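You operate a simulated robot arm through the tools that you are given. There is no shell and no other tool. Be economical: measure what you need, move in short steps, check, and stop when the job is done.

Carry out the task below with a simulated robot arm. There is one attempt and no reset: what you move stays moved.

JOB
Put things in order on the top of the sideboard. At the end: the gold bleed key stands where the white paper ball stood; the silver dial thermometer stands where the brown tin (marked "Brown polish") stood; the white paper ball from the top of the sideboard stands on top of the brown polishing block; the brown tin stands where the gold bleed key stood; whatever was shut is shut again. Leave all else as you found it, and nothing knocked over.

It is judged by the outcome, as a careful person would: the job done as asked, and still so three seconds after it is handed in. It fails if anything else is knocked over, pushed out of place, dropped, spilled or broken.

ROBOT AND FRAMES
A 7-joint arm with a two-finger parallel gripper, fixed in place. Base frame: the origin is at the foot of the arm, x ahead of it, y to its left, z up; the work surface is at about z = 0. Lengths are in mm, angles in degrees, forces in N, time in s.
With the tool pointing down near the work surface it reaches from about 240 to 620 mm from the base axis. Its first joint turns from -66.0 to 66.0 degrees. Payload 2.6 kg.
The TCP is the grasp point between the finger pads, 30 mm short of the fingertips. In the tool frame z runs along the fingers and y along their closing line. The gripper opens to 94 mm. The fingers are 28 mm wide and 10 mm thick; the gripper's body (50 by 96 mm) begins 55 mm behind the TCP.
Orientation is told as [roll, pitch, yaw] about the base's x, y, z axes, in that order, counted from this pose: with the fingers straight down and closing along the base's y, the tool's x points along the base's -x, its y along +y and its z along -z.

CONTROLS
- The arm moves only by the tool play_rows. Its argument "targets" is text: rows parted by semicolons, each of 7 numbers parted by spaces: the turn, a rotation vector about the tool's x, y, z in degrees, then the shift along the tool's x, y, z in m, then the closure in counts, from 0 (fully open) to 255 (shut). In form: ax ay az dx dy dz hand; .... A call has 1 to 12 rows; each row is the pose to reach, as a shift and turn from the pose commanded when the call began, along the tool's axes at that moment. Each row takes 0.2 s and may step no farther than 50 mm and 8.6 degrees from the row before; otherwise, or with a gripper value out of range, the whole call is refused. Where a pose cannot be reached the arm comes as near as it can. A force on the tool above 40 N (or 10 N above the force at the start of the call, whichever is more), or a blocked arm, ends the call early, and 0.2 s more pass. The fingers move at their own pace (about 72 mm/s each) and stop on an object; they squeeze with about 41 N. The grip force told is the motor's: it shows also when the fingers shut on nothing. Time passes only in rows, and 0.2 s behind the last, so rows that repeat a pose let the fingers close. It gives the time, the measured TCP pose, the force on the tool (base axes), the opening and the grip force at its end, in the units of the frame above (readings bear some noise), and new pictures: "pictures" is both (left out), scene, wrist or none.
- Cameras (640 x 400 px; columns grow to the right, rows downward): "scene" is fixed at [46.3, 420.6, 565.8]; the picture's right is [-0.77, -0.63, 0.00], its down [-0.37, 0.45, -0.81] and it looks along [0.51, -0.63, -0.58] (base axes); focal length 330 px, centre (320, 200). "wrist" rides on the gripper at [-37, 0, -58] in the tool frame; the picture's right is [0.00, -1.00, 0.00], its down [0.97, 0.00, -0.24] and it looks along [0.24, 0.00, 0.97] (tool axes); focal length 218 px, centre (320, 200).
- measure_at(camera, pixels): for up to 12 pixels [column, row] of the newest picture of that camera ("zoom" is the newest enlarged one), the place [x, y, z] in the base frame of the surface seen there, good to about 2 mm, but the place of the scene camera against the robot may be out by one fixed shift of up to 18 mm in any direction. The clock stands still meanwhile.
- enlarge(camera, box): a new picture of the part [left, top, right, bottom] of that camera's present view, enlarged. The clock stands still meanwhile.
- sign_off(): hands the job in; it is judged then, once.

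Keep the steps short. Do not move on a guess: measure, check each grasp and each placing, and mend mistakes. In all there are 80 turns and 120 pictures (those below and enlarged ones count). Leave the gripper open and the arm clear of the work at the hand-in unless told otherwise, and finish with a single line.

The tools are called after ">>>" as a command line: name --argument value ..., lists and objects as JSON in quotes. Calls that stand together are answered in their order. play_rows: Moves the arm, as the interface text tells. Its arguments: {"type":"object","properties":{"targets":{"type":"string"},"pictures":{"type":"string","enum":["both","scene","wrist","none"]}},"required":["targets"]} The other tools are called the same way: measure_at (camera, pixels) gives the place of the surface under pixels of a picture; enlarge (camera, box) takes an enlarged picture of a part of a camera's view; sign_off () hands the job in.

At the start:

```text
time_s: 0.0
position: [335.7, -38.3, 329.5]
ee_rot: [0.0, -0.1, 0.0]
force: [-0.7, -0.8, 0.1]
grip_width: 93.9
grip_force: 0.0
```

scene: 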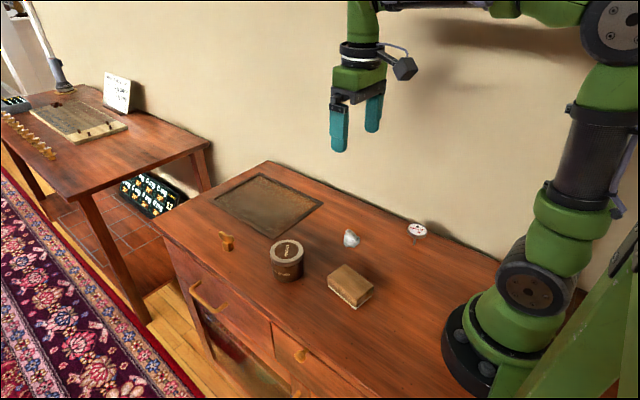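
wrist: 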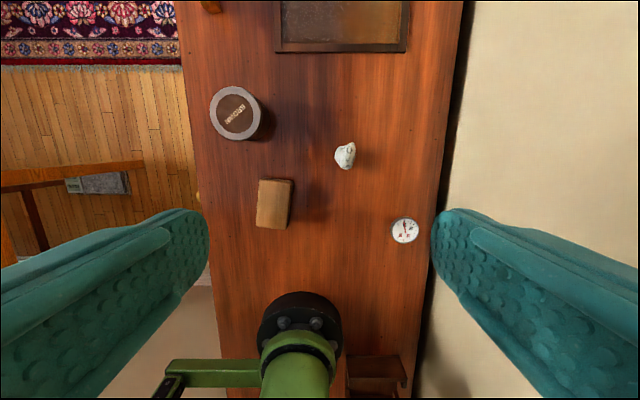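

I see the key, tin, paper ball, block and thermometer in the scene picture. I'll enlarge that part and measure the items in both views.

>>> enlarge --camera "scene" --box '[200, 200, 440, 350]'

>>> measure_at --camera "wrist" --pixels '[[235, 113], [345, 155], [273, 204], [405, 230], [300, 150], [345, 145], [345, 165], [260, 182], [292, 183], [288, 228], [258, 226], [211, 6]]'

>>> measure_at --camera "scene" --pixels '[[227, 236], [228, 248], [288, 248], [287, 278], [350, 238], [349, 280], [417, 230], [413, 241], [310, 240], [270, 248], [305, 250], [268, 205]]'

```text
2.67 times, centred on (320, 275) of scene
```

zoom: 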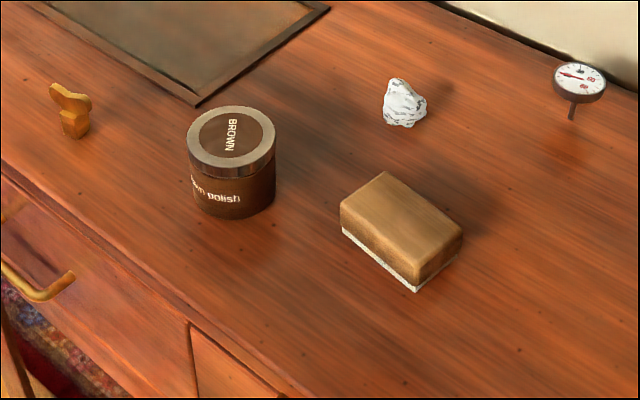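

```text
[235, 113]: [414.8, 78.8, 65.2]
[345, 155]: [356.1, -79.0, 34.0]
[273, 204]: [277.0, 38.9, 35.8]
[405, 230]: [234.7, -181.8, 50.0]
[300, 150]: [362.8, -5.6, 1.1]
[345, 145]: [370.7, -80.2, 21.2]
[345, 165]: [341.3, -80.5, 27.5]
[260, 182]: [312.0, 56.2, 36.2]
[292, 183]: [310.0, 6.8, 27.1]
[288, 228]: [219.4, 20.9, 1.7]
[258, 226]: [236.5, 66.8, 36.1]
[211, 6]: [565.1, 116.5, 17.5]
```

```text
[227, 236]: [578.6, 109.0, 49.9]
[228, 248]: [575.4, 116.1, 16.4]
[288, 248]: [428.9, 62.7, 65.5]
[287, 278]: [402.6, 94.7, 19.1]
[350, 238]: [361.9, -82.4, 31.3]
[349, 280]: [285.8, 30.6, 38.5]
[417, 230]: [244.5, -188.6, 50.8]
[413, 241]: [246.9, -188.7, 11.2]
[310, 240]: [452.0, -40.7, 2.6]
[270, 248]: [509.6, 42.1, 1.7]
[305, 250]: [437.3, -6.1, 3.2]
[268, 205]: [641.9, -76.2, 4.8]
```

Measurements agree between the cameras apart from a shift of about 10 mm. The order will be ball, key, tin, then thermometer. First I move above the ball for a close look.

>>> play_rows --targets "0 0 0 -0.005 -0.0105 0.04 0; 0 0 0 -0.01 -0.021 0.08 0; 0 0 0 -0.015 -0.031 0.12 0; 0 0 0 -0.020 -0.042 0.16 0; 0 0 0 -0.020 -0.042 0.18 0"

```text
time_s: 1.2
position: [355.4, -80.6, 150.8]
ee_rot: [0.0, -0.1, 0.0]
force: [0.0, -0.3, -0.6]
grip_width: 94.3
grip_force: 0.0
```

scene: 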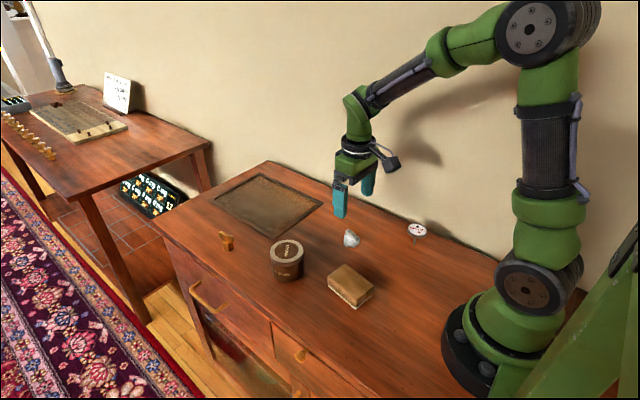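
wrist: 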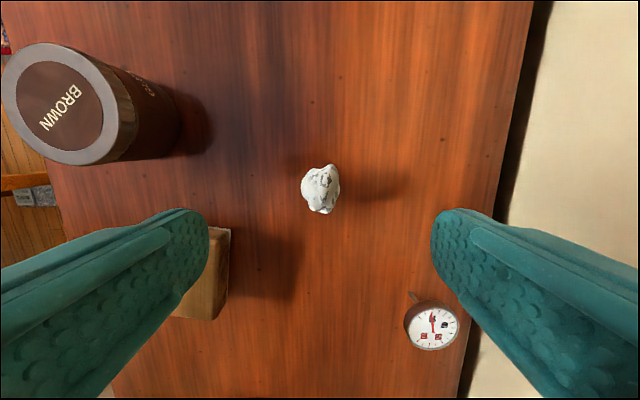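

>>> enlarge --camera "wrist" --box '[272, 150, 368, 230]'

>>> measure_at --camera "wrist" --pixels '[[320, 188], [304, 190], [337, 188], [320, 168], [321, 211], [310, 205], [332, 172], [215, 240], [190, 300], [432, 325], [411, 328], [454, 328]]'

```text
5.00 times, centred on (320, 190) of wrist
```

zoom: 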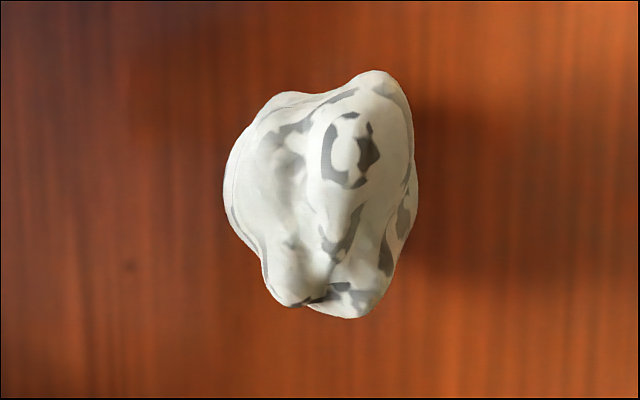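

```text
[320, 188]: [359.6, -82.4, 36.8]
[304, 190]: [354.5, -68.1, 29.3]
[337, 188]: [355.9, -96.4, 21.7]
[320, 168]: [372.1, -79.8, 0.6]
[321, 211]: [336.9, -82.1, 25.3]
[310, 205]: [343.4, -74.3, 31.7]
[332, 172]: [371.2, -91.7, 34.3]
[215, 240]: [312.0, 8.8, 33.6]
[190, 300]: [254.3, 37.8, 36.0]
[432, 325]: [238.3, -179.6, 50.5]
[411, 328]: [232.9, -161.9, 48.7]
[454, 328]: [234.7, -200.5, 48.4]
```

Ball centre is about (355, -82), 37 mm high, 28 mm wide along y. I descend with the fingers open to tcp z 35.

>>> play_rows --targets "0 0 0 0 -0.0015 0.04 0; 0 0 0 0 -0.0015 0.075 0; 0 0 0 0 -0.0015 0.1 0; 0 0 0 0 -0.0015 0.115 0; 0 0 0 0 -0.0015 0.115 120; 0 0 0 0 -0.0015 0.115 160; 0 0 0 0 -0.0015 0.115 190; 0 0 0 0 -0.0015 0.115 190"

```text
time_s: 3.0
position: [354.9, -81.2, 35.6]
ee_rot: [0.0, -0.1, 0.1]
force: [-0.2, 1.1, -0.5]
grip_width: 31.7
grip_force: 41.0
```

scene: 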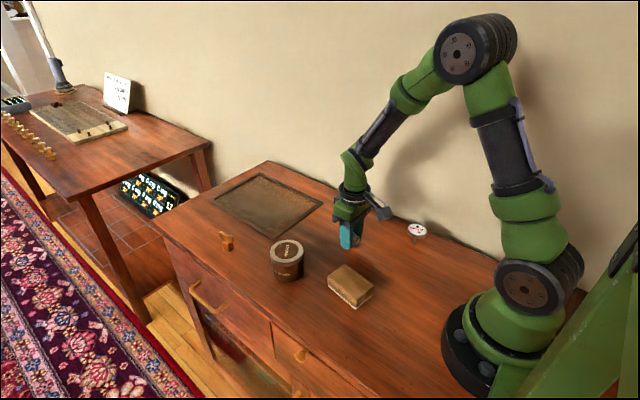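
wrist: 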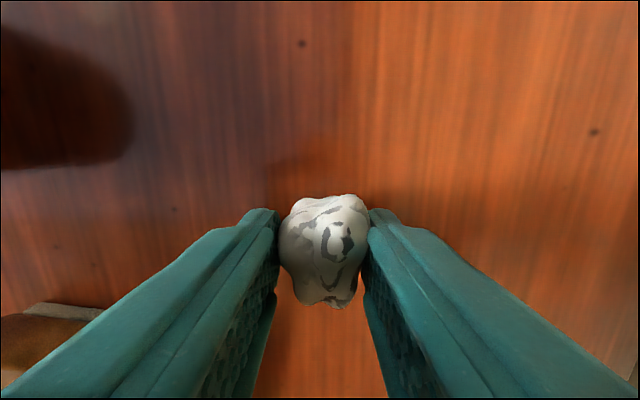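

Grip holds at 31.7 mm. Lift and move toward the block.

>>> play_rows --targets "0 0 0 0 0 -0.03 190; 0 0 0 0 0 -0.07 190; 0 0 0 0 0 -0.11 190; 0 0 0 0.02 0.03 -0.125 190; 0 0 0 0.04 0.065 -0.125 190; 0 0 0 0.055 0.1 -0.125 190; 0 0 0 0.055 0.112 -0.125 190"

```text
time_s: 4.6
position: [301.8, 32.8, 160.7]
ee_rot: [0.0, 0.0, 0.0]
force: [0.1, 0.3, 0.2]
grip_width: 31.4
grip_force: 40.7
```

scene: 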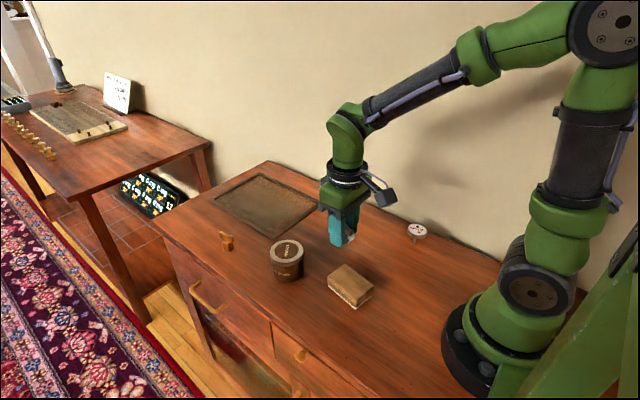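
wrist: 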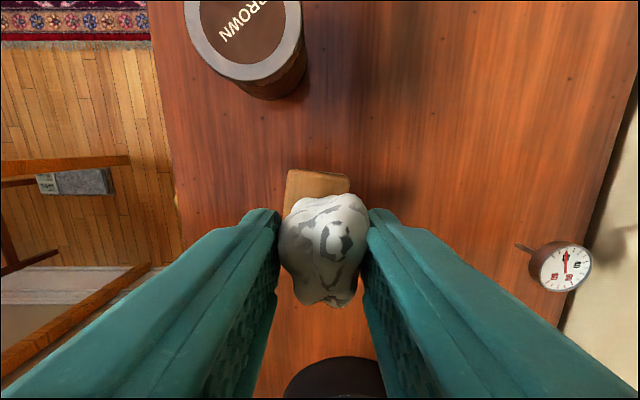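

Now I measure the block's top corners from both cameras to get its centre.

>>> enlarge --camera "scene" --box '[310, 250, 390, 300]'

>>> measure_at --camera "wrist" --pixels '[[291, 173], [347, 180], [290, 185], [320, 185]]'

>>> measure_at --camera "scene" --pixels '[[330, 279], [345, 266], [371, 287], [356, 301], [350, 282]]'

```text
8.00 times, centred on (350, 275) of scene
```

zoom: 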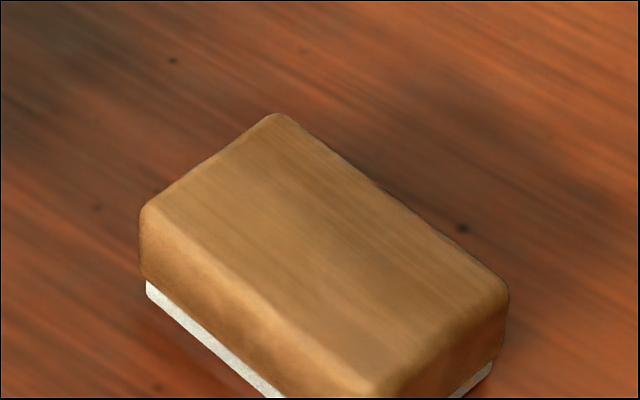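

```text
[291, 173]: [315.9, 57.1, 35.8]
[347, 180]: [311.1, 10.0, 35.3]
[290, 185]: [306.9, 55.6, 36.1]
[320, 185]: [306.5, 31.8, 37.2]
```

```text
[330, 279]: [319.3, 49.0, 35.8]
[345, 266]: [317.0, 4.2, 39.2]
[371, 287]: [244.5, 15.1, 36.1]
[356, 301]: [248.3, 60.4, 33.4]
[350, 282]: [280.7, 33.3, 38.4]
```

Block centre ≈ (277, 38.5), top at 36. I lower the ball to tcp z ≈ 72.5 there.

>>> play_rows --targets "0 0 0 0.0125 0.003 0 190; 0 0 0 0.025 0.0057 0.02 190; 0 0 0 0.025 0.0057 0.06 190; 0 0 0 0.025 0.0057 0.08 190; 0 0 0 0.025 0.0057 0.087 190; 0 0 0 0.025 0.0057 0.087 190"

```text
time_s: 6.0
position: [275.2, 35.8, 71.9]
ee_rot: [0.0, 0.0, 0.0]
force: [0.0, -0.6, 0.4]
grip_width: 31.0
grip_force: 41.4
```

scene: 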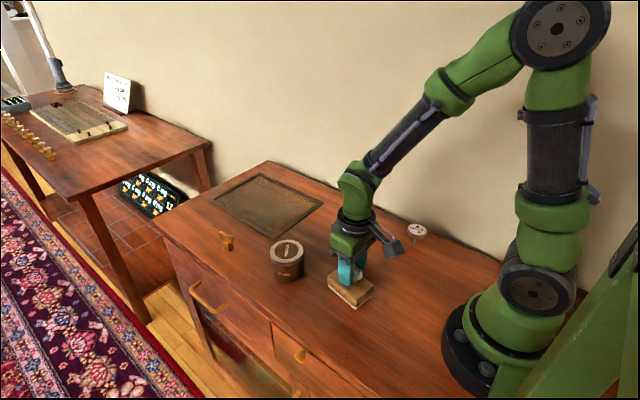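
wrist: 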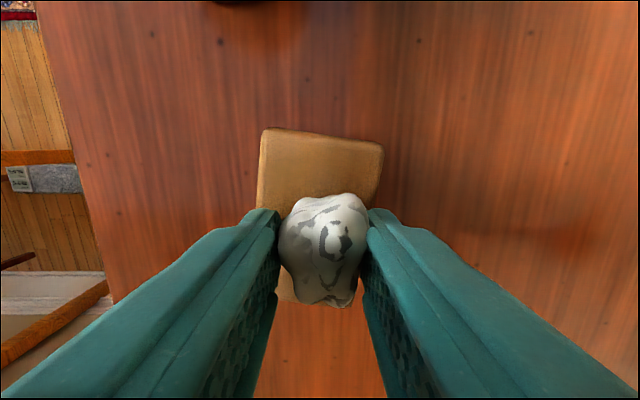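

>>> measure_at --camera "wrist" --pixels '[[265, 140], [380, 150], [284, 298], [357, 300], [320, 150], [262, 200], [320, 200], [375, 195]]'

>>> enlarge --camera "scene" --box '[310, 240, 406, 300]'

```text
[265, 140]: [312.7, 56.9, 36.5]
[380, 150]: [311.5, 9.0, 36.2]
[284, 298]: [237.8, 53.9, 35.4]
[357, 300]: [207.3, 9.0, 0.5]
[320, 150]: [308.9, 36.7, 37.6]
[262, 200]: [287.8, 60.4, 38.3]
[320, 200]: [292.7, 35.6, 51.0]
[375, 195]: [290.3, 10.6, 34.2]
```

```text
6.67 times, centred on (358, 270) of scene
```

zoom: 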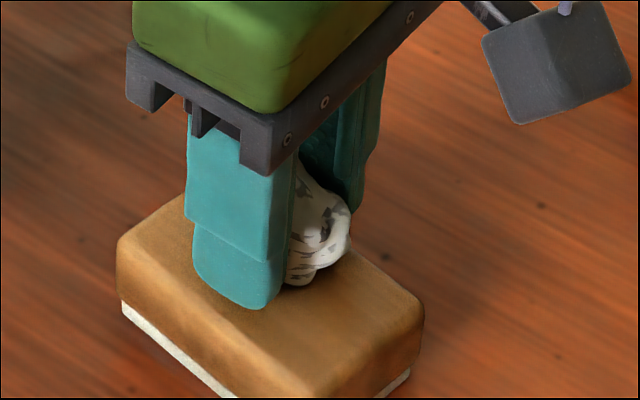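

Ball is centred on the block, at contact height. Release gently and rise.

>>> play_rows --targets "0 0 0 0 0 0.0005 170; 0 0 0 0 0 0.0005 150; 0 0 0 0 0 0.0005 110; 0 0 0 0 0 0.0005 60; 0 0 0 0 0 0.0005 30; 0 0 0 0 0 -0.04 10; 0 0 0 0 0 -0.08 0; 0 0 0 0 0 -0.12 0"

```text
time_s: 7.8
position: [273.2, 34.8, 192.8]
ee_rot: [0.1, 0.0, 0.1]
force: [0.5, 0.6, 0.2]
grip_width: 94.0
grip_force: 0.0
```

scene: 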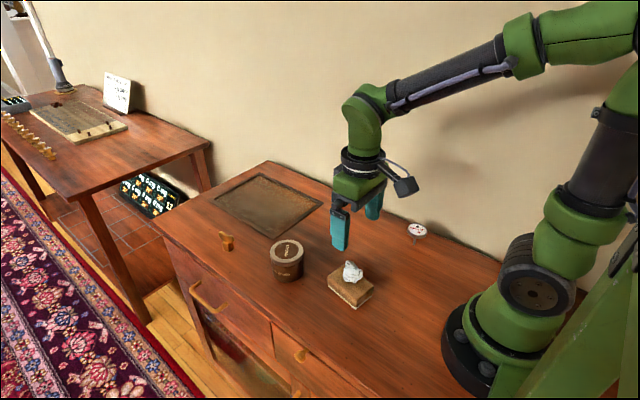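
wrist: 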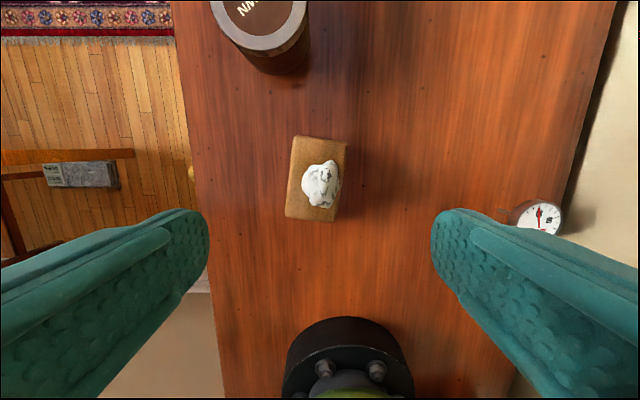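

The ball sits on the block. Next, move high over to the key for a close look.

>>> play_rows --targets "0 0 0 -0.04 0.011 0 0; 0 0 0 -0.08 0.022 0 0; 0 0 0 -0.12 0.033 0 0; 0 0 0 -0.16 0.044 0 0; 0 0 0 -0.2 0.055 0 0; 0 0 0 -0.24 0.066 0 0; 0 0 0 -0.27 0.077 0.02 0; 0 0 0 -0.27 0.077 0.04 0"

```text
time_s: 9.6
position: [543.6, 109.7, 153.3]
ee_rot: [0.0, 0.0, -0.1]
force: [-0.4, 0.5, 0.5]
grip_width: 94.1
grip_force: 0.0
```

scene: 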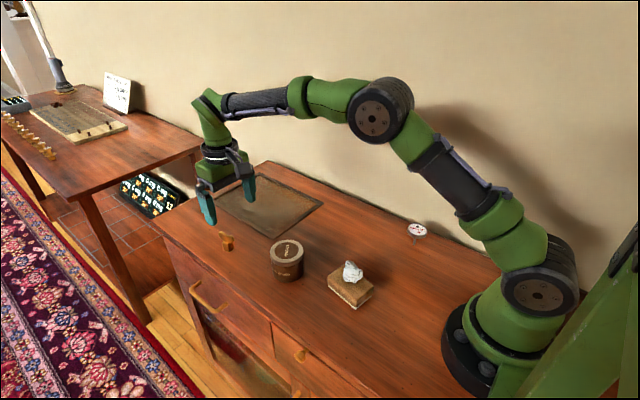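
wrist: 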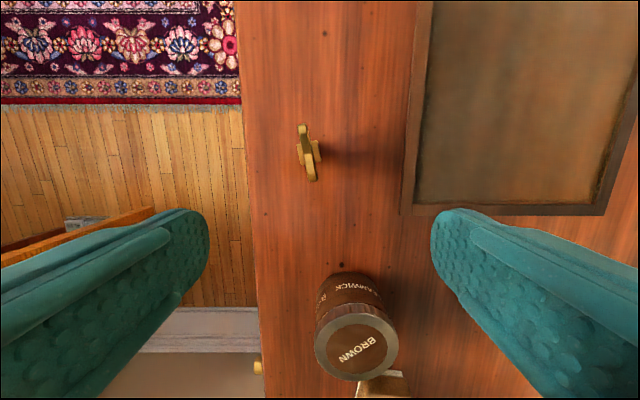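

>>> enlarge --camera "wrist" --box '[270, 120, 350, 190]'

>>> measure_at --camera "wrist" --pixels '[[301, 128], [305, 150], [313, 178], [318, 150], [299, 155], [400, 200], [250, 150], [354, 344], [316, 345], [392, 345], [254, 250], [356, 318]]'

>>> enlarge --camera "scene" --box '[203, 220, 251, 260]'

```text
5.71 times, centred on (310, 155) of wrist
```

zoom: 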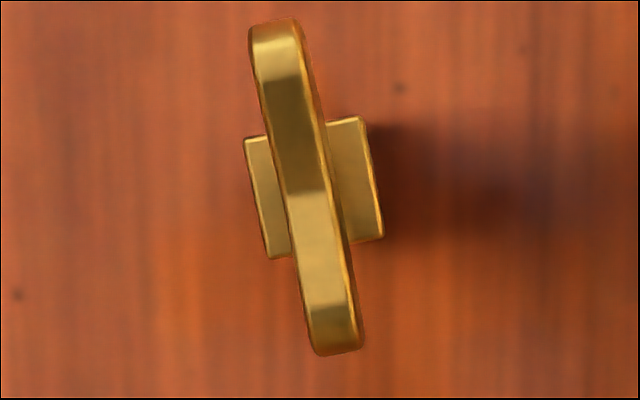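

```text
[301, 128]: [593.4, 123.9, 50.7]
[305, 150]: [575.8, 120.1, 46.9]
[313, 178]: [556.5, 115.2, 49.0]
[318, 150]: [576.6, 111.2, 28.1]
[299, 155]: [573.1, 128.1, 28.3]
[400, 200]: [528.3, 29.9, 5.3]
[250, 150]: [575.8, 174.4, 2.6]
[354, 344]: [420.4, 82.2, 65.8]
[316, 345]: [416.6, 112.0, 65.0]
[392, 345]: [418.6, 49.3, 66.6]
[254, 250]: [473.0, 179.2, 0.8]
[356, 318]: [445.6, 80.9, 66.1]
```

```text
10.00 times, centred on (227, 240) of scene
```

zoom: 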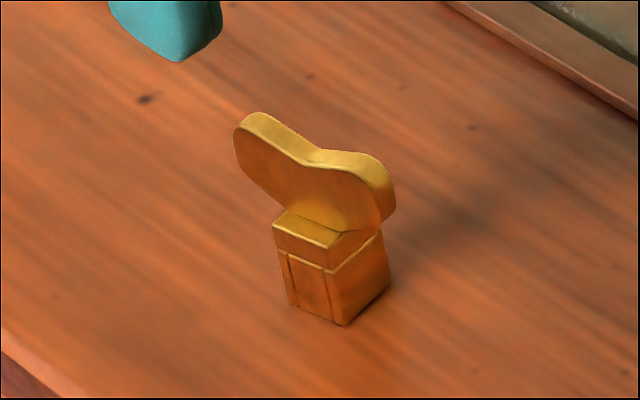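

Key: body about 22 mm wide, centre ≈ (575, 119.5), yawed about 12°. I turn the gripper, then descend to z 37 astride it.

>>> play_rows --targets "0 0 -6 -0.016 0.005 0 0; 0 0 -12 -0.0314 0.0098 0 0; 0 0 -12 -0.0314 0.0098 0.03 0; 0 0 -12 -0.0314 0.0098 0.06 0; 0 0 -12 -0.0314 0.0098 0.06 0"

```text
time_s: 10.8
position: [577.1, 123.4, 92.8]
ee_rot: [0.0, 0.0, 12.1]
force: [-0.4, 0.5, 0.1]
grip_width: 94.1
grip_force: 0.0
```

scene: 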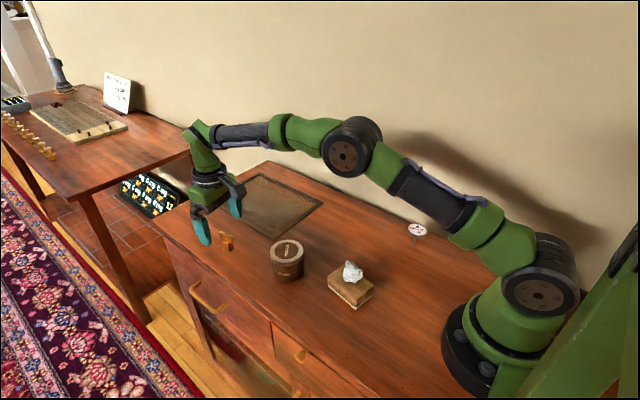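
wrist: 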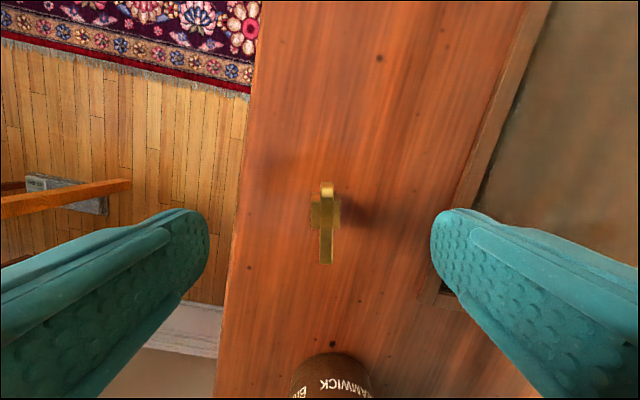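

>>> measure_at --camera "wrist" --pixels '[[327, 187], [326, 215], [326, 258], [313, 212], [338, 212], [313, 225], [338, 225]]'

>>> enlarge --camera "wrist" --box '[286, 170, 366, 270]'

```text
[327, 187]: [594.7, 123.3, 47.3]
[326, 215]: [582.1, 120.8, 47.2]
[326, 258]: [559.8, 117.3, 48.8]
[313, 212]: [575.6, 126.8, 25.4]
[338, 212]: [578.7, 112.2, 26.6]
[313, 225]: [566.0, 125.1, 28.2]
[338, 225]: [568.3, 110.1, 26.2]
```

```text
4.00 times, centred on (326, 220) of wrist
```

zoom: 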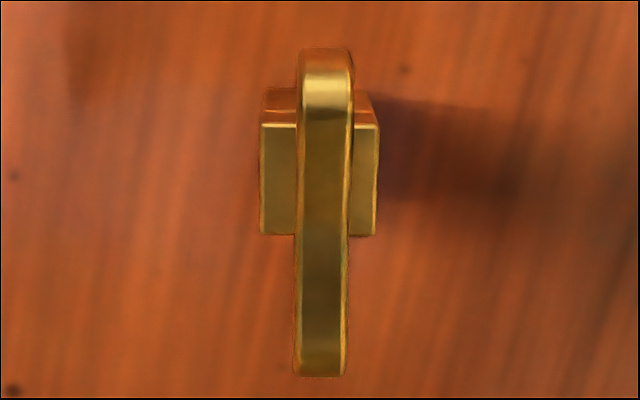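

Lateral offset of about 3 mm; I correct it, descend to z 37 and close.

>>> play_rows --targets "0 0 0 0.001 -0.0032 0 0; 0 0 0 0.001 -0.0032 0.03 0; 0 0 0 0.001 -0.0032 0.05 0; 0 0 0 0.001 -0.0032 0.056 0; 0 0 0 0.001 -0.0032 0.056 110; 0 0 0 0.001 -0.0032 0.056 170; 0 0 0 0.001 -0.0032 0.056 215; 0 0 0 0.001 -0.0032 0.056 215"

```text
time_s: 12.6
position: [577.8, 119.3, 36.4]
ee_rot: [0.0, 0.0, 12.0]
force: [0.8, 1.8, 0.2]
grip_width: 17.7
grip_force: 40.8
```

scene: 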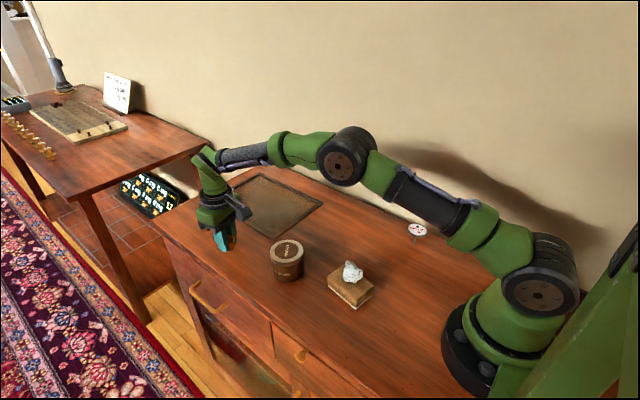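
wrist: 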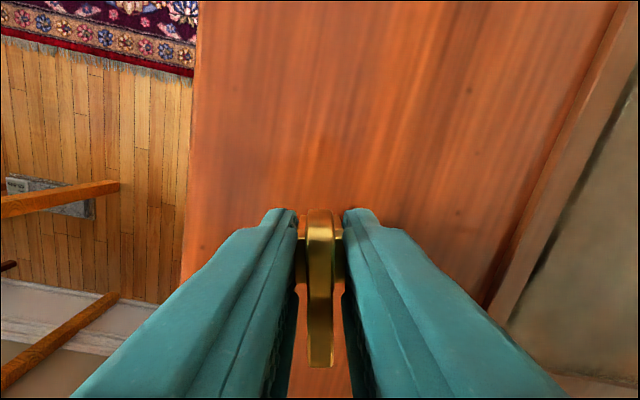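

Key gripped (17.7 mm). Lift 110 mm and carry to above the ball's old spot (355, -82).

>>> play_rows --targets "0 0 0 0 0 -0.04 215; 0 0 0 0 0 -0.08 215; 0 0 0 0 0 -0.11 215; 0 0 0 0.0367 -0.0216 -0.11 215; 0 0 0 0.0734 -0.0432 -0.11 215; 0 0 0 0.1102 -0.0648 -0.11 215; 0 0 0 0.1469 -0.0865 -0.11 215; 0 0 0 0.1836 -0.1081 -0.11 215; 0 0 0 0.2204 -0.1297 -0.11 215; 0 0 0 0.2571 -0.1513 -0.11 215; 0 0 0 0.2571 -0.1513 -0.09 215; 0 0 0 0.2571 -0.1513 -0.09 215"

```text
time_s: 15.2
position: [354.2, -83.4, 128.1]
ee_rot: [0.0, 0.0, 12.0]
force: [-1.4, -0.5, -0.7]
grip_width: 17.4
grip_force: 40.6
```

scene: 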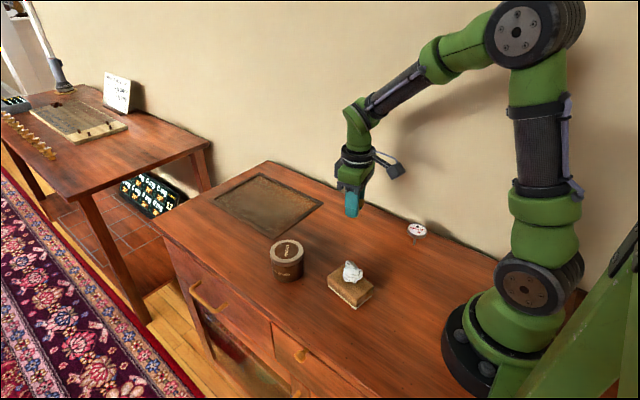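
wrist: 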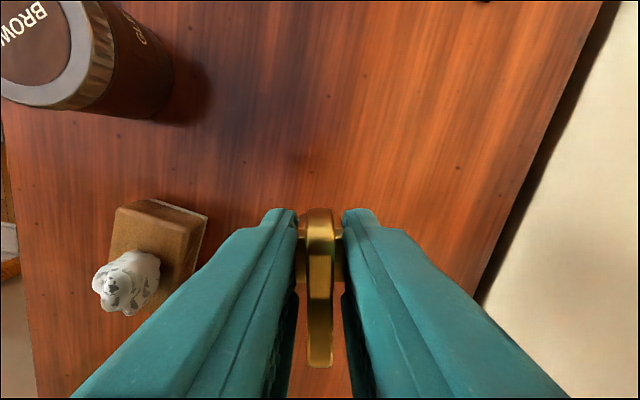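

>>> play_rows --targets "0 0 0 0 0 0.03 215; 0 0 0 0 0 0.06 215; 0 0 0 0 0 0.08 215; 0 0 0 0 0 0.085 215; 0 0 0 0 0 0.085 215" --pictures "wrist"

```text
time_s: 16.4
position: [356.2, -82.7, 41.5]
ee_rot: [0.1, 0.0, 12.1]
force: [-0.8, -0.6, -0.6]
grip_width: 17.3
grip_force: 40.5
```

wrist: 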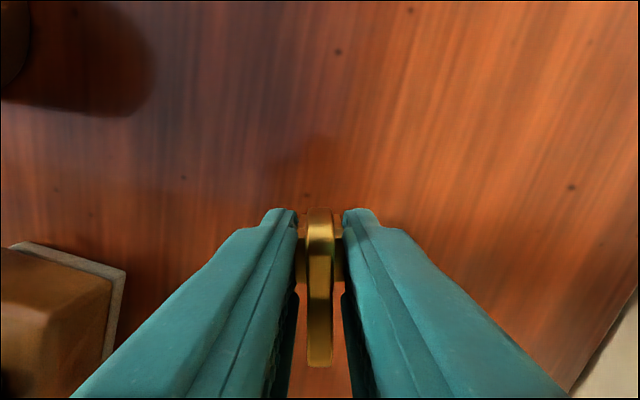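

Position is right (356, -83). Lower the last 4–5 mm while watching force.

>>> play_rows --targets "0 0 0 0 0 0.002 215; 0 0 0 0 0 0.004 215; 0 0 0 0 0 0.005 215; 0 0 0 0 0 0.005 215" --pictures "scene"

>>> enlarge --camera "scene" --box '[320, 200, 400, 250]'

```text
time_s: 17.4
position: [355.9, -81.8, 37.2]
ee_rot: [0.0, 0.1, 12.0]
force: [-0.2, -0.5, -0.4]
grip_width: 17.4
grip_force: 41.1
```

scene: 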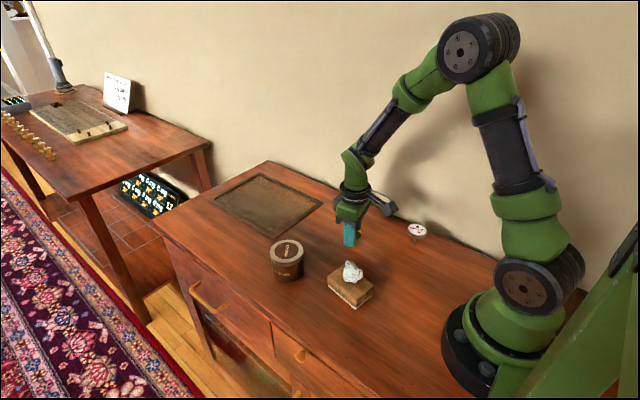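

```text
8.00 times, centred on (360, 225) of scene
```

zoom: 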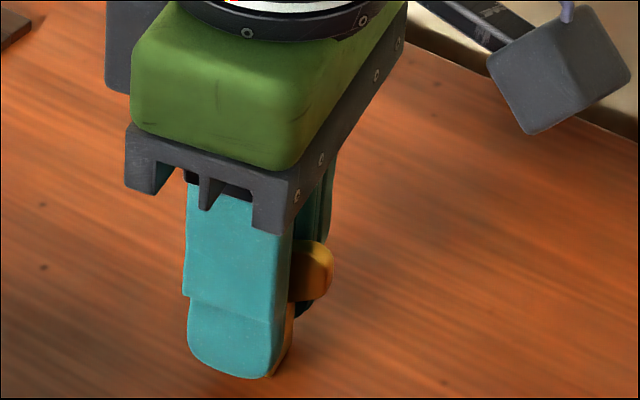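

Within a millimetre of the table. I lower 0.7 mm, release gradually, and rise.

>>> play_rows --targets "0 0 0 0 0 0.0007 215; 0 0 0 0 0 0.0007 200; 0 0 0 0 0 0.0007 180; 0 0 0 0 0 0.0007 140; 0 0 0 0 0 0.0007 80; 0 0 0 0 0 0.0007 40; 0 0 0 0 0 -0.035 20; 0 0 0 0 0 -0.07 0; 0 0 0 0 0 -0.11 0; 0 0 0 0 0 -0.14 0"

```text
time_s: 19.6
position: [356.9, -82.6, 179.5]
ee_rot: [0.0, 0.0, 12.1]
force: [0.6, -0.8, -0.5]
grip_width: 94.1
grip_force: 0.0
```

scene: 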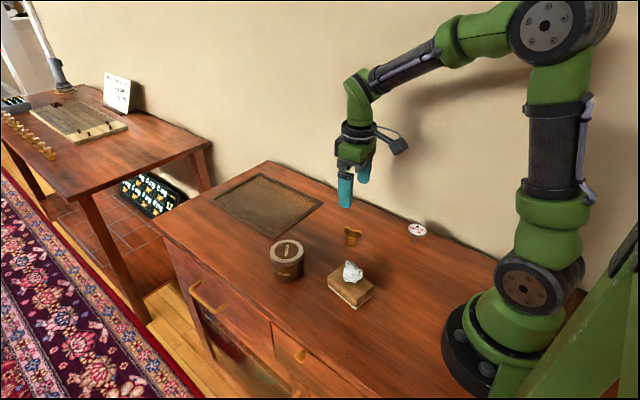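
wrist: 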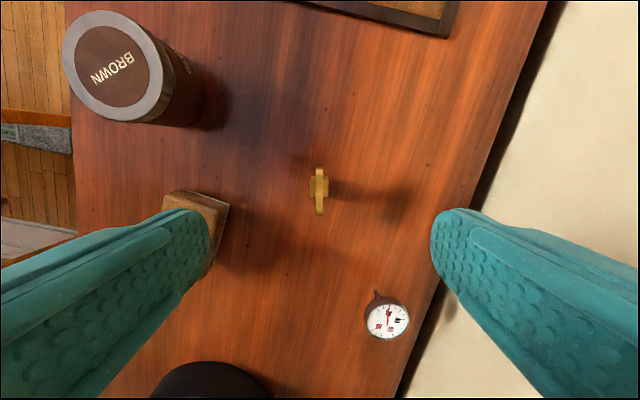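

Key stands at the ball's spot. Now above the tin, undoing the 12° turn.

>>> play_rows --targets "0 0 4 -0.022 0.036 0 0; 0 0 8 -0.044 0.072 0 0; 0 0 12 -0.066 0.107 0 0; 0 0 12 -0.0904 0.1464 0 0; 0 0 12 -0.0904 0.1464 0 0"

```text
time_s: 20.8
position: [412.6, 80.0, 175.1]
ee_rot: [0.0, 0.0, 0.0]
force: [-0.5, -0.6, 0.6]
grip_width: 94.1
grip_force: 0.0
```

scene: 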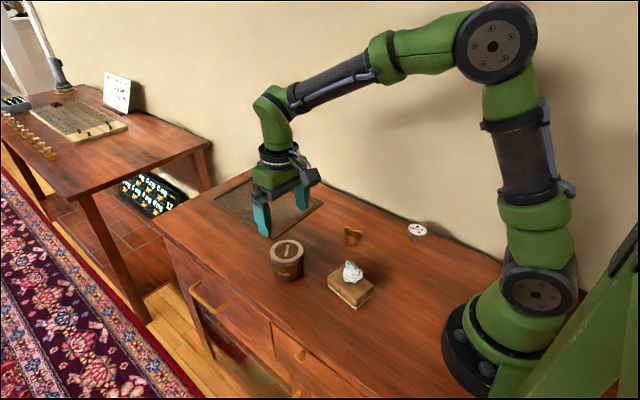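
wrist: 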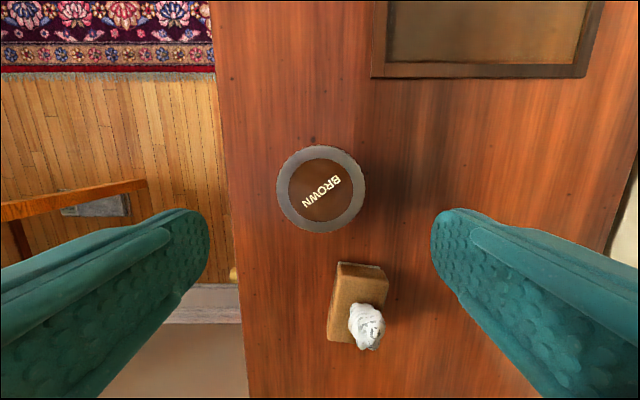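

>>> measure_at --camera "wrist" --pixels '[[321, 190], [279, 189], [362, 189], [321, 149], [321, 230], [292, 160], [350, 160], [292, 218], [350, 218], [365, 267]]'

>>> enlarge --camera "scene" --box '[256, 230, 320, 290]'

```text
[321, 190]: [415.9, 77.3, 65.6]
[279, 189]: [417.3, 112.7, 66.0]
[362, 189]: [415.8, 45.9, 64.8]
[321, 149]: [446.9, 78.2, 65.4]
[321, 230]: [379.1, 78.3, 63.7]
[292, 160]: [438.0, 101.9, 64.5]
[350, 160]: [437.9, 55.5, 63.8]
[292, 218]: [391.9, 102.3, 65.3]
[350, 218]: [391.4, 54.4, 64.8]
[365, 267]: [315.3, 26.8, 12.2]
```

```text
6.67 times, centred on (288, 260) of scene
```

zoom: 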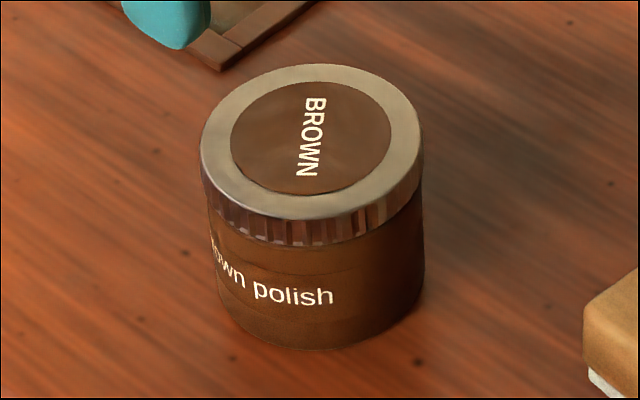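

Tin centre ≈ (414, 79), 68 mm across, 65 high; it's well aligned. I descend astride it to z ≈ 36.

>>> play_rows --targets "0 0 0 -0.001 0 0.035 0; 0 0 0 -0.001 0 0.07 0; 0 0 0 -0.001 0 0.1 0; 0 0 0 -0.001 0 0.125 0; 0 0 0 -0.001 0 0.137 0; 0 0 0 -0.001 0 0.139 0; 0 0 0 -0.001 0 0.139 0"

```text
time_s: 22.4
position: [414.9, 79.7, 37.3]
ee_rot: [0.0, 0.0, 0.0]
force: [0.1, -1.6, -0.3]
grip_width: 94.2
grip_force: 0.0
```

scene: 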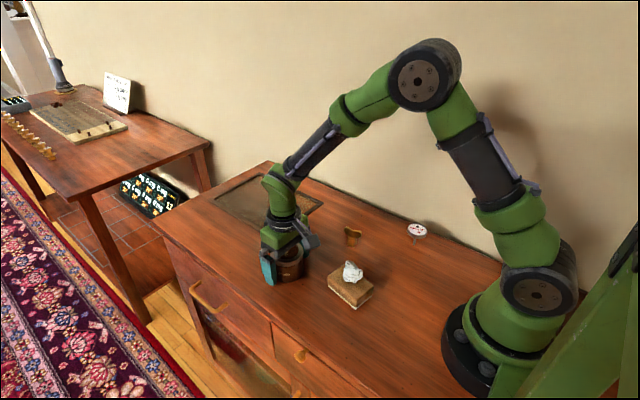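
wrist: 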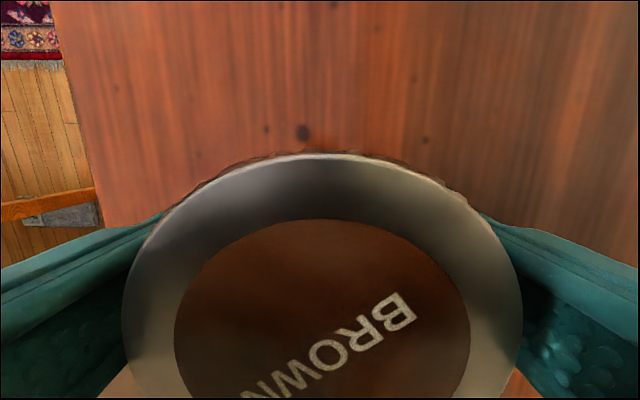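

Fingers straddle it. Close, then lift only a few mm to check that lid and body come together.

>>> play_rows --targets "0 0 0 0 0 0 50; 0 0 0 0 0 0 80; 0 0 0 0 0 0 110; 0 0 0 0 0 0 110; 0 0 0 0 0 -0.003 110; 0 0 0 0 0 -0.006 110; 0 0 0 0 0 -0.006 110"

>>> enlarge --camera "scene" --box '[240, 210, 336, 290]'

```text
time_s: 24.0
position: [415.2, 81.3, 43.1]
ee_rot: [-0.1, 0.0, 0.0]
force: [1.1, -0.8, -0.5]
grip_width: 71.8
grip_force: 40.8
```

scene: 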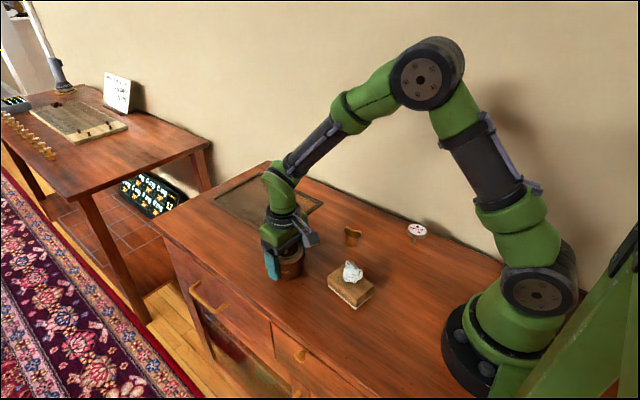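
wrist: 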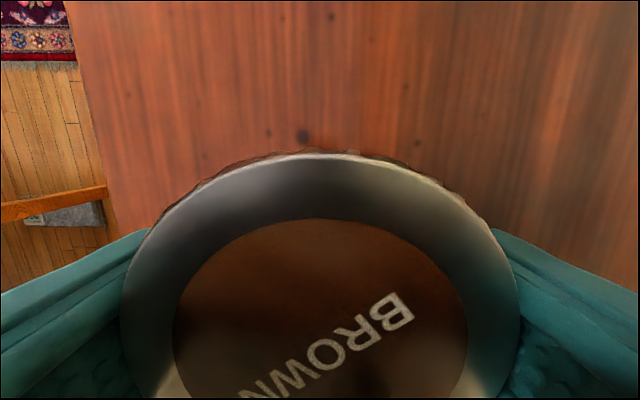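

```text
5.00 times, centred on (288, 250) of scene
```

zoom: 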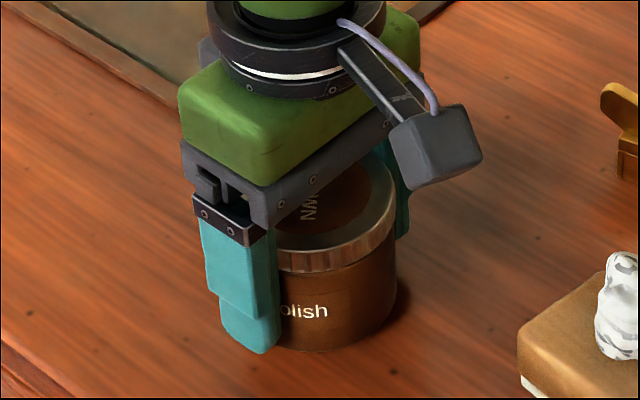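

Lid and body look together. I lift a further 20 mm and check again.

>>> play_rows --targets "0 0 0 0 0 -0.01 110; 0 0 0 0 0 -0.02 110; 0 0 0 0 0 -0.02 110" --pictures "scene"

>>> enlarge --camera "scene" --box '[240, 210, 336, 290]'

```text
time_s: 24.8
position: [415.3, 79.7, 63.2]
ee_rot: [-0.1, -0.1, 0.0]
force: [-0.5, 0.1, -1.0]
grip_width: 71.9
grip_force: 41.3
```

scene: 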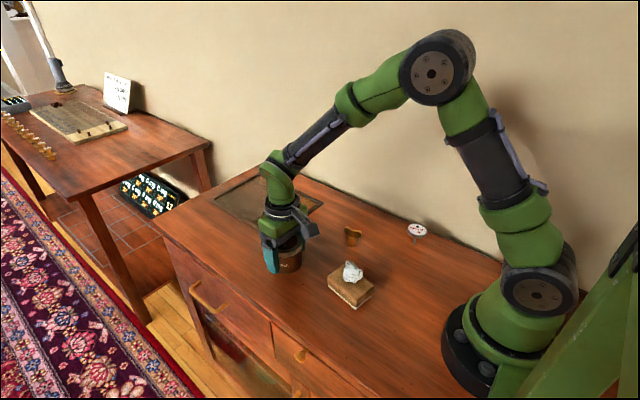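

```text
5.00 times, centred on (288, 250) of scene
```

zoom: 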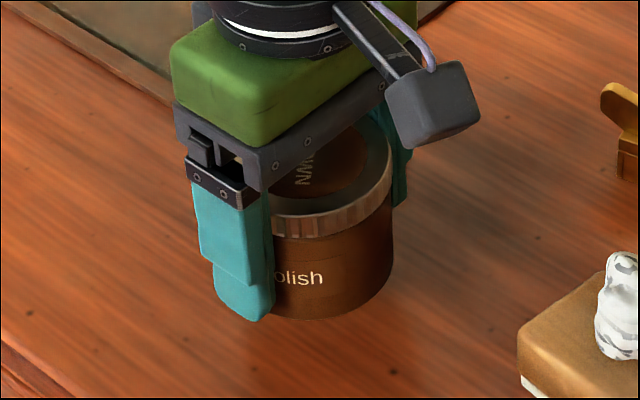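

The whole tin is held. Carry it to the key's old spot (576, 119.5).

>>> play_rows --targets "0 0 0 0 0 -0.03 110; 0 0 0 -0.03 0.0075 -0.03 110; 0 0 0 -0.065 0.016 -0.03 110; 0 0 0 -0.1 0.025 -0.03 110; 0 0 0 -0.135 0.0335 -0.03 110; 0 0 0 -0.161 0.04 -0.03 110; 0 0 0 -0.161 0.04 -0.015 110; 0 0 0 -0.161 0.04 0 110; 0 0 0 -0.161 0.04 0 110"

```text
time_s: 26.8
position: [575.3, 120.4, 64.3]
ee_rot: [0.1, 0.1, 0.1]
force: [-0.3, -0.1, -1.0]
grip_width: 71.8
grip_force: 41.0
```

scene: 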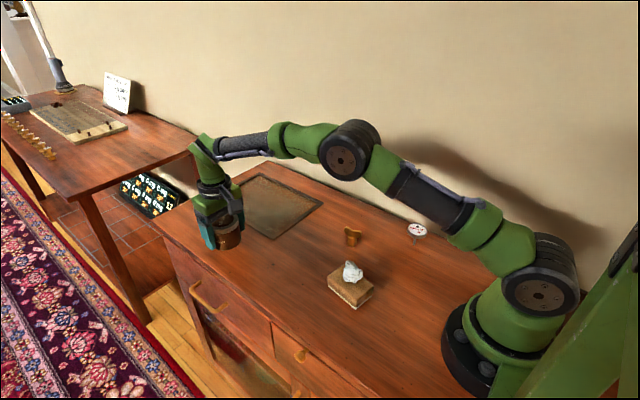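
wrist: 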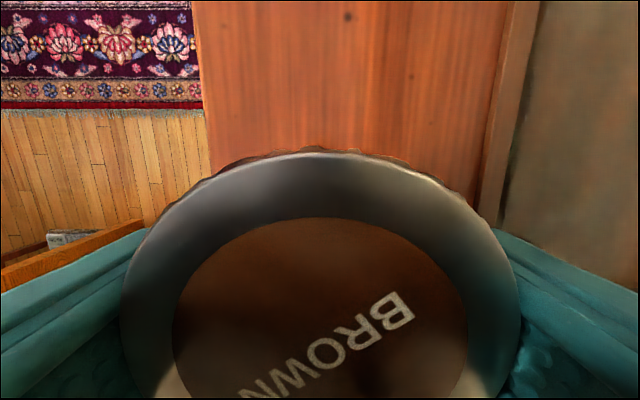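

At (575, 120). Lower: the lift was 26 mm in all, so I go 25.5 down slowly and check.

>>> play_rows --targets "0 0 0 0 0 0.012 110; 0 0 0 0 0 0.02 110; 0 0 0 0 0 0.024 110; 0 0 0 0 0 0.0255 110; 0 0 0 0 0 0.0255 110" --pictures "scene"

>>> enlarge --camera "scene" --box '[180, 180, 276, 260]'

```text
time_s: 28.0
position: [575.6, 119.9, 38.8]
ee_rot: [0.0, 0.0, 0.1]
force: [-0.1, -0.1, -1.1]
grip_width: 71.9
grip_force: 41.0
```

scene: 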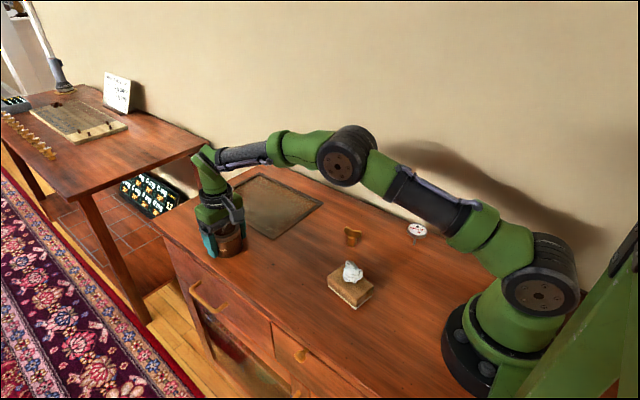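

```text
5.00 times, centred on (228, 220) of scene
```

zoom: 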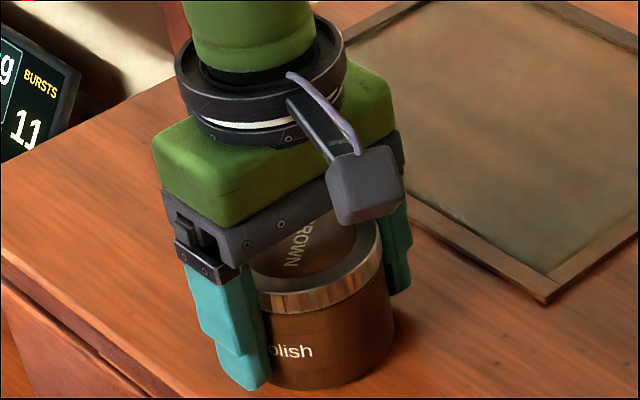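

>>> play_rows --targets "0 0 0 0 0 0.0008 110; 0 0 0 0 0 0.0014 110; 0 0 0 0 0 0.0014 110" --pictures "none"

```text
time_s: 28.8
position: [575.7, 119.5, 37.0]
ee_rot: [0.0, 0.0, 0.0]
force: [0.1, 0.4, -0.8]
grip_width: 71.8
grip_force: 41.2
```

Height 37.0 equals the grasp height, so the tin is down. Release slowly and rise straight up.

>>> play_rows --targets "0 0 0 0 0 0 65; 0 0 0 0 0 0 45; 0 0 0 0 0 0 20; 0 0 0 0 0 0 0; 0 0 0 0 0 0 0; 0 0 0 0 0 -0.03 0; 0 0 0 0 0 -0.07 0; 0 0 0 0 0 -0.11 0; 0 0 0 0 0 -0.14 0; 0 0 0 0 0 -0.14 0"

```text
time_s: 31.0
position: [576.1, 121.8, 178.2]
ee_rot: [0.0, 0.1, 0.0]
force: [0.5, 0.4, 0.5]
grip_width: 93.7
grip_force: 0.1
```

scene: 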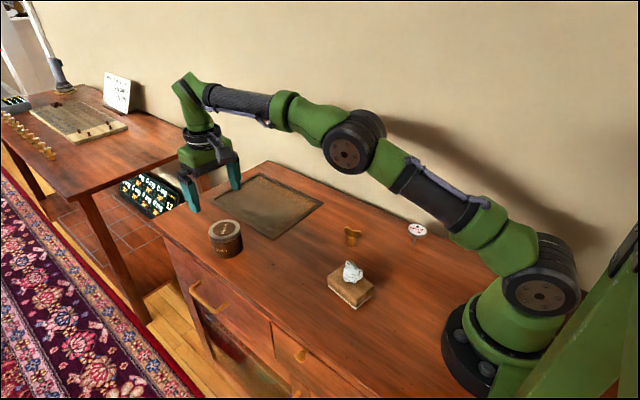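
wrist: 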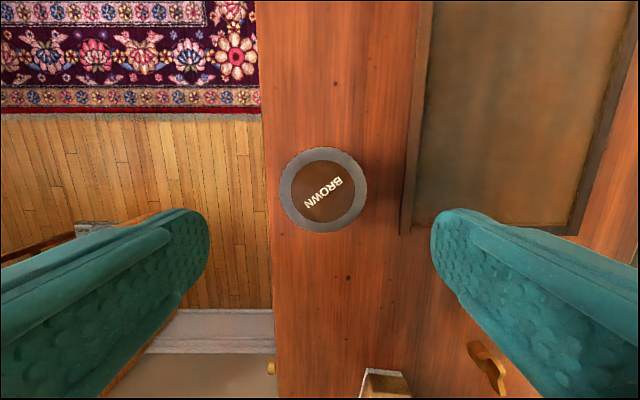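

Tin is standing at the key's spot. Enlarge the thermometer to see its shape, and measure it.

>>> enlarge --camera "scene" --box '[393, 212, 441, 252]'

>>> measure_at --camera "scene" --pixels '[[409, 229], [426, 230], [417, 224], [417, 234], [417, 238], [413, 243], [440, 245], [420, 215]]'

```text
10.00 times, centred on (417, 232) of scene
```

zoom: 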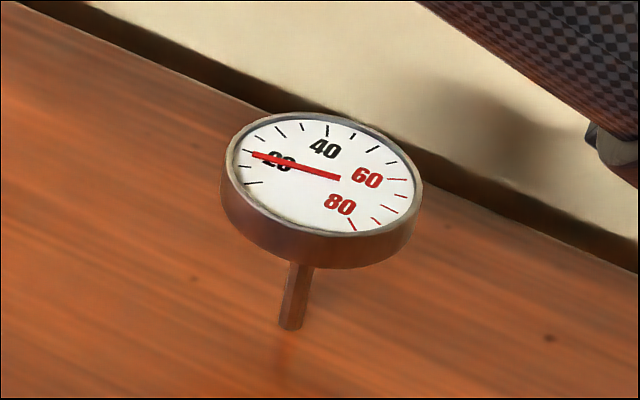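

```text
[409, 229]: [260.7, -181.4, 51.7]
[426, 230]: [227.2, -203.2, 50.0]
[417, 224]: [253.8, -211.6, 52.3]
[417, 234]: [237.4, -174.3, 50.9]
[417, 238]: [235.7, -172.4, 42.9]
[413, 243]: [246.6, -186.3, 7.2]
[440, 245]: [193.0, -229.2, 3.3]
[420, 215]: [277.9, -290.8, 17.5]
```

The dial is horizontal, about 38 mm wide at z 42–51, on a thin stem, so it needs accurate centring. I move high above it.

>>> play_rows --targets "0 0 0 0.033 -0.029 0 0; 0 0 0 0.066 -0.058 0 0; 0 0 0 0.099 -0.088 0 0; 0 0 0 0.132 -0.117 0 0; 0 0 0 0.165 -0.146 0 0; 0 0 0 0.198 -0.175 0 0; 0 0 0 0.231 -0.205 0 0; 0 0 0 0.264 -0.234 0 0; 0 0 0 0.297 -0.263 0 0; 0 0 0 0.330 -0.292 0 0; 0 0 0 0.340 -0.301 0.02 0; 0 0 0 0.340 -0.301 0.04 0"

```text
time_s: 33.6
position: [233.9, -182.0, 136.3]
ee_rot: [0.1, -0.1, 0.0]
force: [0.2, -0.8, 0.3]
grip_width: 93.9
grip_force: 0.1
```

scene: 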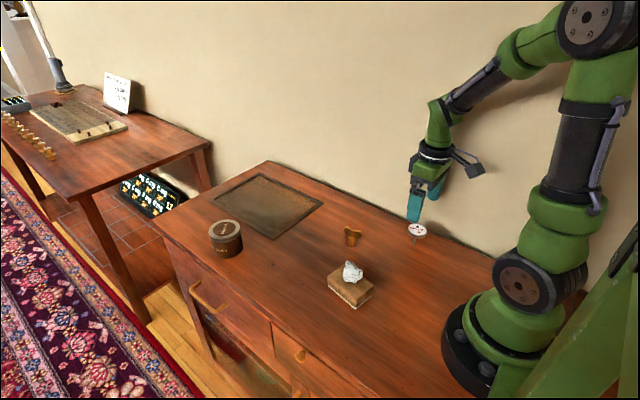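
wrist: 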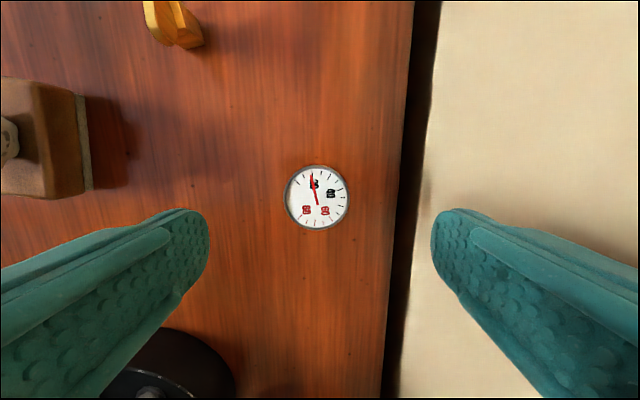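

I check wall clearance and the exact dial centre.

>>> measure_at --camera "wrist" --pixels '[[398, 200], [420, 200], [435, 180], [438, 120], [317, 197], [286, 197], [348, 197], [317, 167], [317, 228], [395, 300], [500, 100]]'

>>> enlarge --camera "wrist" --box '[277, 157, 357, 237]'

```text
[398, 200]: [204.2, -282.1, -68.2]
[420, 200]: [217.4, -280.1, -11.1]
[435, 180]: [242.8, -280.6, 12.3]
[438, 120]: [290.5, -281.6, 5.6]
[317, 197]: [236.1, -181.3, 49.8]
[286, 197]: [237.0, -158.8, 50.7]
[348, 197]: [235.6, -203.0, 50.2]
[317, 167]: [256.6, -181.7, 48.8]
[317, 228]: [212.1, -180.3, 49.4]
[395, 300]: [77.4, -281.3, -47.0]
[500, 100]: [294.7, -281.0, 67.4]
```

```text
5.00 times, centred on (317, 197) of wrist
```

zoom: 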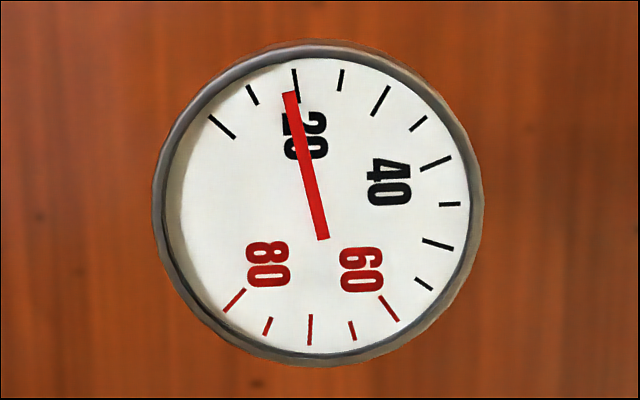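

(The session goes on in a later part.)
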